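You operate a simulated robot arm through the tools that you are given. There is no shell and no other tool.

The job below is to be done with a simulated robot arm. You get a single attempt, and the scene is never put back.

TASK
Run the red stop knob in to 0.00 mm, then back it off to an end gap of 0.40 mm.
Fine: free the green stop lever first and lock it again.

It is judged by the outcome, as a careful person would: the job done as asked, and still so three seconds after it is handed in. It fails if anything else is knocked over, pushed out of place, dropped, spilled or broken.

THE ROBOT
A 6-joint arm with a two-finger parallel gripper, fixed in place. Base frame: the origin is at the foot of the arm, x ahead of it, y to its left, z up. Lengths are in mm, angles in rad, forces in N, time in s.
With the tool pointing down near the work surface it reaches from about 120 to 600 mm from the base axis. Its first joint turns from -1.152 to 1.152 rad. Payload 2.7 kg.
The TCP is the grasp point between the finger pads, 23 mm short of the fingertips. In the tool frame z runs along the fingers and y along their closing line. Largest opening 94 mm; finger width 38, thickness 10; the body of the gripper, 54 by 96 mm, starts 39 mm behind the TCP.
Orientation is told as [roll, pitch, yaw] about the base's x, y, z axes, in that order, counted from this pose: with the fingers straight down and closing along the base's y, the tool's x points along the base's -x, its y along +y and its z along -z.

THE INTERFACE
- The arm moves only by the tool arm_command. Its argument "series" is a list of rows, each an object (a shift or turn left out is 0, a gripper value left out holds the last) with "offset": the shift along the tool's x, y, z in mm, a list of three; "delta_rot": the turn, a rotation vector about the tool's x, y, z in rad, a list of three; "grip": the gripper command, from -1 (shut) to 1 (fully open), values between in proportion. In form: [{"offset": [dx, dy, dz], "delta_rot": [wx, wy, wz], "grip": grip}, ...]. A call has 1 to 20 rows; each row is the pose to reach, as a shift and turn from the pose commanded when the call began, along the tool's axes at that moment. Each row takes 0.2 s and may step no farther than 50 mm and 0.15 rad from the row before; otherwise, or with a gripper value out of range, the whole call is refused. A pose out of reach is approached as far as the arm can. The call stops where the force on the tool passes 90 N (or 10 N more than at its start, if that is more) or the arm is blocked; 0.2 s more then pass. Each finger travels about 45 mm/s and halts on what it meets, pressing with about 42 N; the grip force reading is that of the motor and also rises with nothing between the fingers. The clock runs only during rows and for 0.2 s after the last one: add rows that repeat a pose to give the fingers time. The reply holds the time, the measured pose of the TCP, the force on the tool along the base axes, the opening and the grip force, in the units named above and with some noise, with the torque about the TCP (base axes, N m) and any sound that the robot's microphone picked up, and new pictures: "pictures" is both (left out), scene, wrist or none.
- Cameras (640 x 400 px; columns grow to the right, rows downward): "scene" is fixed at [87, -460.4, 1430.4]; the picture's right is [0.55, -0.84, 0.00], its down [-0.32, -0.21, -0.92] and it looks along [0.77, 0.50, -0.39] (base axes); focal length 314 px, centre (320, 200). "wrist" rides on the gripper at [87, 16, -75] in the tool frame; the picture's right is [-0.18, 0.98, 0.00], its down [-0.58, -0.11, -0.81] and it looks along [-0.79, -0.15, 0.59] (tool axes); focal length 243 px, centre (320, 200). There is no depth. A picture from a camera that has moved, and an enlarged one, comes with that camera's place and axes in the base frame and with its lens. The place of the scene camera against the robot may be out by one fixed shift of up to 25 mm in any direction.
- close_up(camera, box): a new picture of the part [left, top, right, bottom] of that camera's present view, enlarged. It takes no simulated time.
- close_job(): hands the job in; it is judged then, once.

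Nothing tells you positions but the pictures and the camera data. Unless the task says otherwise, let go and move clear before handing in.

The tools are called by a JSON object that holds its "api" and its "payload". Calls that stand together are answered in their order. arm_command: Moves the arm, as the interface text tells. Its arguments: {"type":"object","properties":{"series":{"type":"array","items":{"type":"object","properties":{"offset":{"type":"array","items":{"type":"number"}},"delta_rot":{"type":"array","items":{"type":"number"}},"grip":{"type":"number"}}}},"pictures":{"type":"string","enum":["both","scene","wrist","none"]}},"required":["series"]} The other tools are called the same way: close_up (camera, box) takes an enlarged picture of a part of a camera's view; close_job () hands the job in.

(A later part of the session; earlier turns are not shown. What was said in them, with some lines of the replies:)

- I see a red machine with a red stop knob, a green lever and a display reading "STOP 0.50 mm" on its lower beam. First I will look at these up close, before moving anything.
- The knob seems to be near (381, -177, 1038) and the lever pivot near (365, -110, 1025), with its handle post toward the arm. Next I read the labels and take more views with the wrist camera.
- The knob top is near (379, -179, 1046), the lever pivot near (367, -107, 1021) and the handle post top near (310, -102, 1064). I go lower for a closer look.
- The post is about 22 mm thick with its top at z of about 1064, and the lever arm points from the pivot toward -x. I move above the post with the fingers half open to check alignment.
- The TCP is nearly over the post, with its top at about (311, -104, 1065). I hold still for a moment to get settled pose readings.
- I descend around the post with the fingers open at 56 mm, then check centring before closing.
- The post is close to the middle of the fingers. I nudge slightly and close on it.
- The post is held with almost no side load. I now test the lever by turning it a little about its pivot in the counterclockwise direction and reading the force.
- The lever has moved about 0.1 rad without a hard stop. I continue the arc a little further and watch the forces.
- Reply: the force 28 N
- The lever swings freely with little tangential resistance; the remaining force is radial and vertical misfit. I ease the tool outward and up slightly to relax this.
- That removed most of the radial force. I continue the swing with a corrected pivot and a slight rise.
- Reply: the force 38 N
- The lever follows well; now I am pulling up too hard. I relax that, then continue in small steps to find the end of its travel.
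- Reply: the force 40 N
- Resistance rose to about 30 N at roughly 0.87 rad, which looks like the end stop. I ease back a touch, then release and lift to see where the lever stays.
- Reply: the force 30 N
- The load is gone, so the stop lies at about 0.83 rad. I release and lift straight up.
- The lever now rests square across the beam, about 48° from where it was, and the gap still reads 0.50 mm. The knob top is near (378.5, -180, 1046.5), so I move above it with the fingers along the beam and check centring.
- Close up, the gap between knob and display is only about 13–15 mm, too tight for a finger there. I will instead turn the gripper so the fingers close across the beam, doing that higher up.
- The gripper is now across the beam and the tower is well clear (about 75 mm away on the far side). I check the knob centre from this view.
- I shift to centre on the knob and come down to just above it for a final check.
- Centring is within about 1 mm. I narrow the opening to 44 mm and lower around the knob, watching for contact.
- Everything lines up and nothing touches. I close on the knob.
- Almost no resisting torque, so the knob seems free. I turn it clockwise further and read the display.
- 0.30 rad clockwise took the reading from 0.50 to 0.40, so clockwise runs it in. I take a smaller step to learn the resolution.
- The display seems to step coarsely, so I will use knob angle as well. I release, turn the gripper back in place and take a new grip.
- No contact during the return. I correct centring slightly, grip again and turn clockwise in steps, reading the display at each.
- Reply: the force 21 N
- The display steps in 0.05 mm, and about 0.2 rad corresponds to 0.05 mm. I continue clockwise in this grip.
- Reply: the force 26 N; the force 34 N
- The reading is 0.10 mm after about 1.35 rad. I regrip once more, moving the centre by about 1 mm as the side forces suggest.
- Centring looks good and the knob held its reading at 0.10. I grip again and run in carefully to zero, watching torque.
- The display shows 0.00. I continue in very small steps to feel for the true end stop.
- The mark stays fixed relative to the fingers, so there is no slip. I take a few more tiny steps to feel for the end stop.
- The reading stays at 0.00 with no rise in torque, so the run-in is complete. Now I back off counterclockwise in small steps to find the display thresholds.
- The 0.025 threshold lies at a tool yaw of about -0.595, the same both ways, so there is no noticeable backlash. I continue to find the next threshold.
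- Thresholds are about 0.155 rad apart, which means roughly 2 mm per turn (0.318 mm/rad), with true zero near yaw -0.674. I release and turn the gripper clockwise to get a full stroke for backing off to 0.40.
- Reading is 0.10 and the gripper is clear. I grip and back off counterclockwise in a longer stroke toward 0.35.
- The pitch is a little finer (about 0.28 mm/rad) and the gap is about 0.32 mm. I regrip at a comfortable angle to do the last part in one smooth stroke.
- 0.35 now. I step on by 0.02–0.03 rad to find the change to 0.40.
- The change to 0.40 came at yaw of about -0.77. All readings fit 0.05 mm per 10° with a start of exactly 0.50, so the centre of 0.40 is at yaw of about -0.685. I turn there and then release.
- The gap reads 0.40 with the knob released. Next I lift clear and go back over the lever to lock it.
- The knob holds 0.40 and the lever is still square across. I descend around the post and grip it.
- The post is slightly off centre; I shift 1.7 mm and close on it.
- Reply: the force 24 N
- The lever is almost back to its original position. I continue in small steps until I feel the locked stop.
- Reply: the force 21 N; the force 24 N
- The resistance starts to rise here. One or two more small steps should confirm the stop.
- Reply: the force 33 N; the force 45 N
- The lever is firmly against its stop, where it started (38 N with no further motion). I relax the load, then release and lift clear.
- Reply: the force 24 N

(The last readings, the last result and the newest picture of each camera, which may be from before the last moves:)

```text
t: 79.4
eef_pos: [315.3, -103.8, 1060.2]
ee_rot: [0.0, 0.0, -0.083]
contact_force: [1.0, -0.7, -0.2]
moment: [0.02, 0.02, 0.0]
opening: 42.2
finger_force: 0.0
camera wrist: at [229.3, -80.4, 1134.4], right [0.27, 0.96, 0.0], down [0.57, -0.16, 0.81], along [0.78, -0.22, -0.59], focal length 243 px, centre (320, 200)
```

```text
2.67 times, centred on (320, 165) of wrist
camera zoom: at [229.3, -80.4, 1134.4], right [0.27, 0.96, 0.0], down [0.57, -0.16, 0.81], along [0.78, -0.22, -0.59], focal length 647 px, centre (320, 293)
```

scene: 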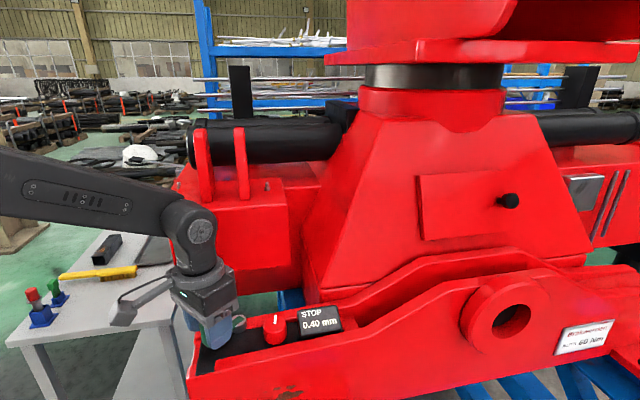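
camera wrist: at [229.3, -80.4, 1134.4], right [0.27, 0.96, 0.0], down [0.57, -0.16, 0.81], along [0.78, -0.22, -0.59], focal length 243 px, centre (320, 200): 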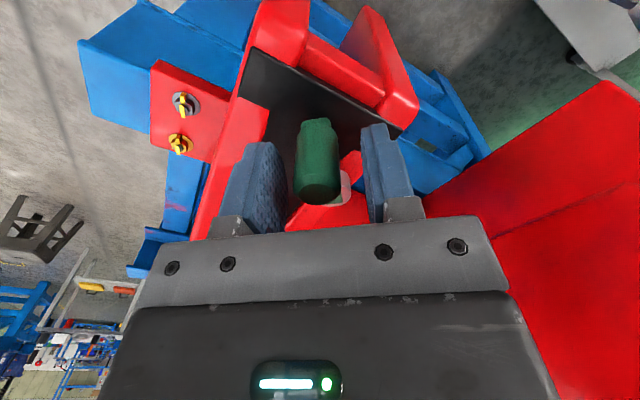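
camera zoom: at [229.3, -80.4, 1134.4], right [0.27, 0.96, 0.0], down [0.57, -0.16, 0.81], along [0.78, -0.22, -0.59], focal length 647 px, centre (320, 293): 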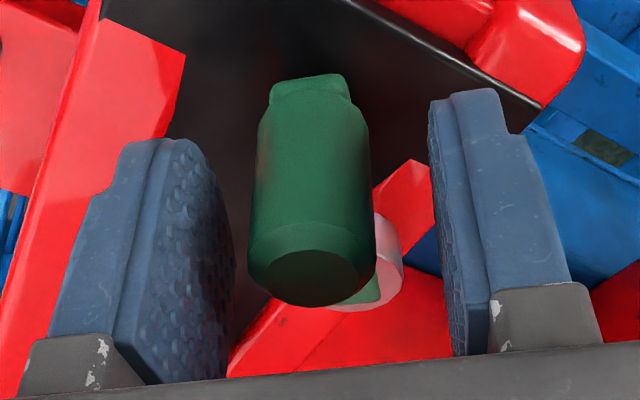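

Released; the display still shows 0.40. I lift straight up and retreat, then check lever and display.

{"api": "arm_command", "payload": {"series": [{"offset": [0, -0.5, -20]}, {"offset": [0, -0.5, -50]}, {"offset": [0, 0, -90]}, {"offset": [30, 0, -120]}, {"offset": [70, 0, -130]}, {"offset": [70, 0, -130]}], "pictures": "both"}}

{"api": "close_up", "payload": {"camera": "scene", "box": [180, 290, 360, 400]}}

{"api": "close_up", "payload": {"camera": "wrist", "box": [220, 40, 440, 178]}}

```text
t: 80.8
eef_pos: [245.9, -95.5, 1188.5]
ee_rot: [-0.002, 0.0, -0.083]
contact_force: [-0.7, 0.2, -0.2]
moment: [-0.01, 0.0, 0.0]
opening: 42.1
finger_force: 0.1
camera wrist: at [160.8, -74.2, 1263.6], right [0.27, 0.96, 0.0], down [0.57, -0.16, 0.81], along [0.78, -0.22, -0.59], focal length 243 px, centre (320, 200)
```

scene: 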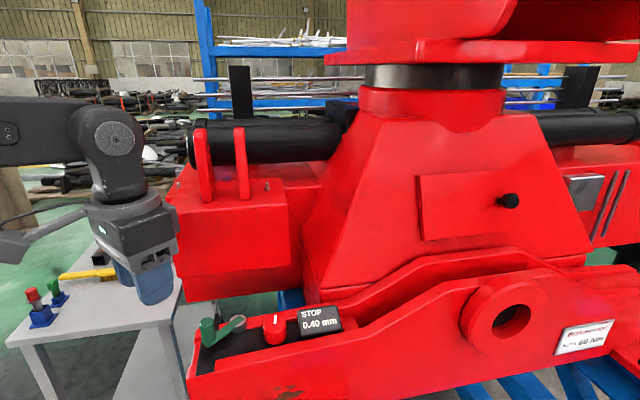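
wrist: 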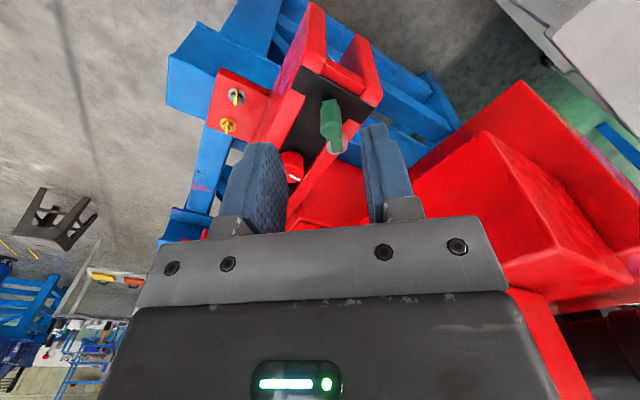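

```text
3.56 times, centred on (270, 345) of scene
camera zoom: at [87.0, -460.4, 1430.4], right [0.55, -0.84, 0.0], down [-0.32, -0.21, -0.92], along [0.77, 0.5, -0.39], focal length 1115 px, centre (498, -316)
```

zoom: 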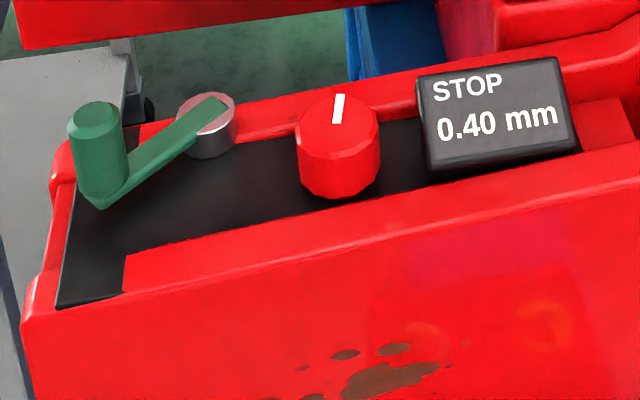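

```text
2.90 times, centred on (330, 109) of wrist
camera zoom: at [160.8, -74.2, 1263.6], right [0.27, 0.96, 0.0], down [0.57, -0.16, 0.81], along [0.78, -0.22, -0.59], focal length 703 px, centre (291, 464)
```

zoom: 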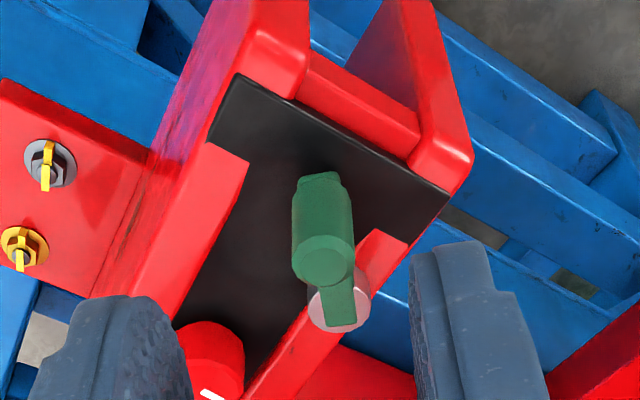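

The lever is back exactly where it was locked, the display reads 0.40 mm and the gripper is clear with nothing else disturbed. I wait briefly to confirm it is stable, then hand in.

{"api": "arm_command", "payload": {"series": [{}, {}, {}, {}, {}, {}, {}, {}, {}, {}], "pictures": "scene"}}

{"api": "close_up", "payload": {"camera": "scene", "box": [180, 290, 360, 400]}}

```text
t: 83.0
eef_pos: [246.1, -96.7, 1188.6]
ee_rot: [-0.003, 0.0, -0.083]
contact_force: [0.8, -0.2, -0.2]
moment: [0.05, -0.02, 0.0]
opening: 42.3
finger_force: 0.1
```

scene: 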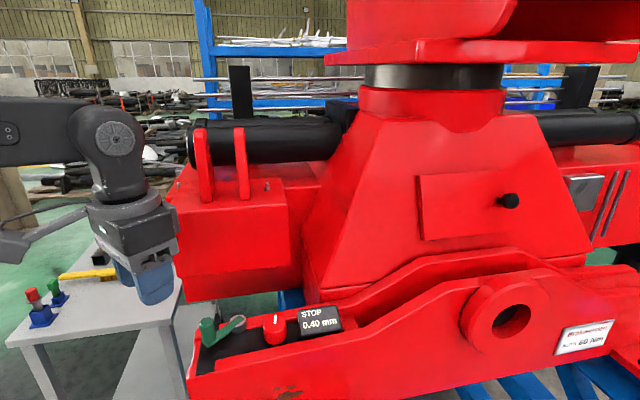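

```text
3.56 times, centred on (270, 345) of scene
camera zoom: at [87.0, -460.4, 1430.4], right [0.55, -0.84, 0.0], down [-0.32, -0.21, -0.92], along [0.77, 0.5, -0.39], focal length 1115 px, centre (498, -316)
```

zoom: 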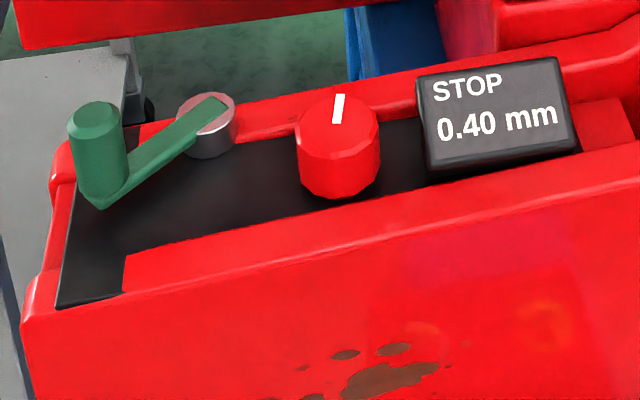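

All is stable: the gap reads 0.40 mm, the lever is locked in its original position and the arm is clear. I hand the job in.

{"api": "close_job", "payload": {}}

```text
The job is handed in.
```

The job is handed in. The red stop knob was run in until the display read 0.00 mm, then backed off, and the display now reads 0.40 mm.

- **Lever:** I freed the green stop lever first by swinging it about 48° across the beam. Afterwards I swung it back to its original position, firmly against its stop. I took the original position to be locked; I did not try the knob again afterwards to confirm the lock holds.
- **Run-in:** I felt no hard stop at 0.00. The knob turned slightly past the point where the display first showed zero, with no rise in torque.
- **Gap accuracy:** The display only steps in 0.05 mm. I set the knob midway through the range where it shows 0.40, so by my estimate the true gap is within about 0.005 mm of 0.40. That assumes the display rounds to the nearest step, which the readings support.
- **After release:** The reading stayed at 0.40 through locking, letting go and a two-second wait. The gripper is clear, and I saw nothing else moved or knocked.
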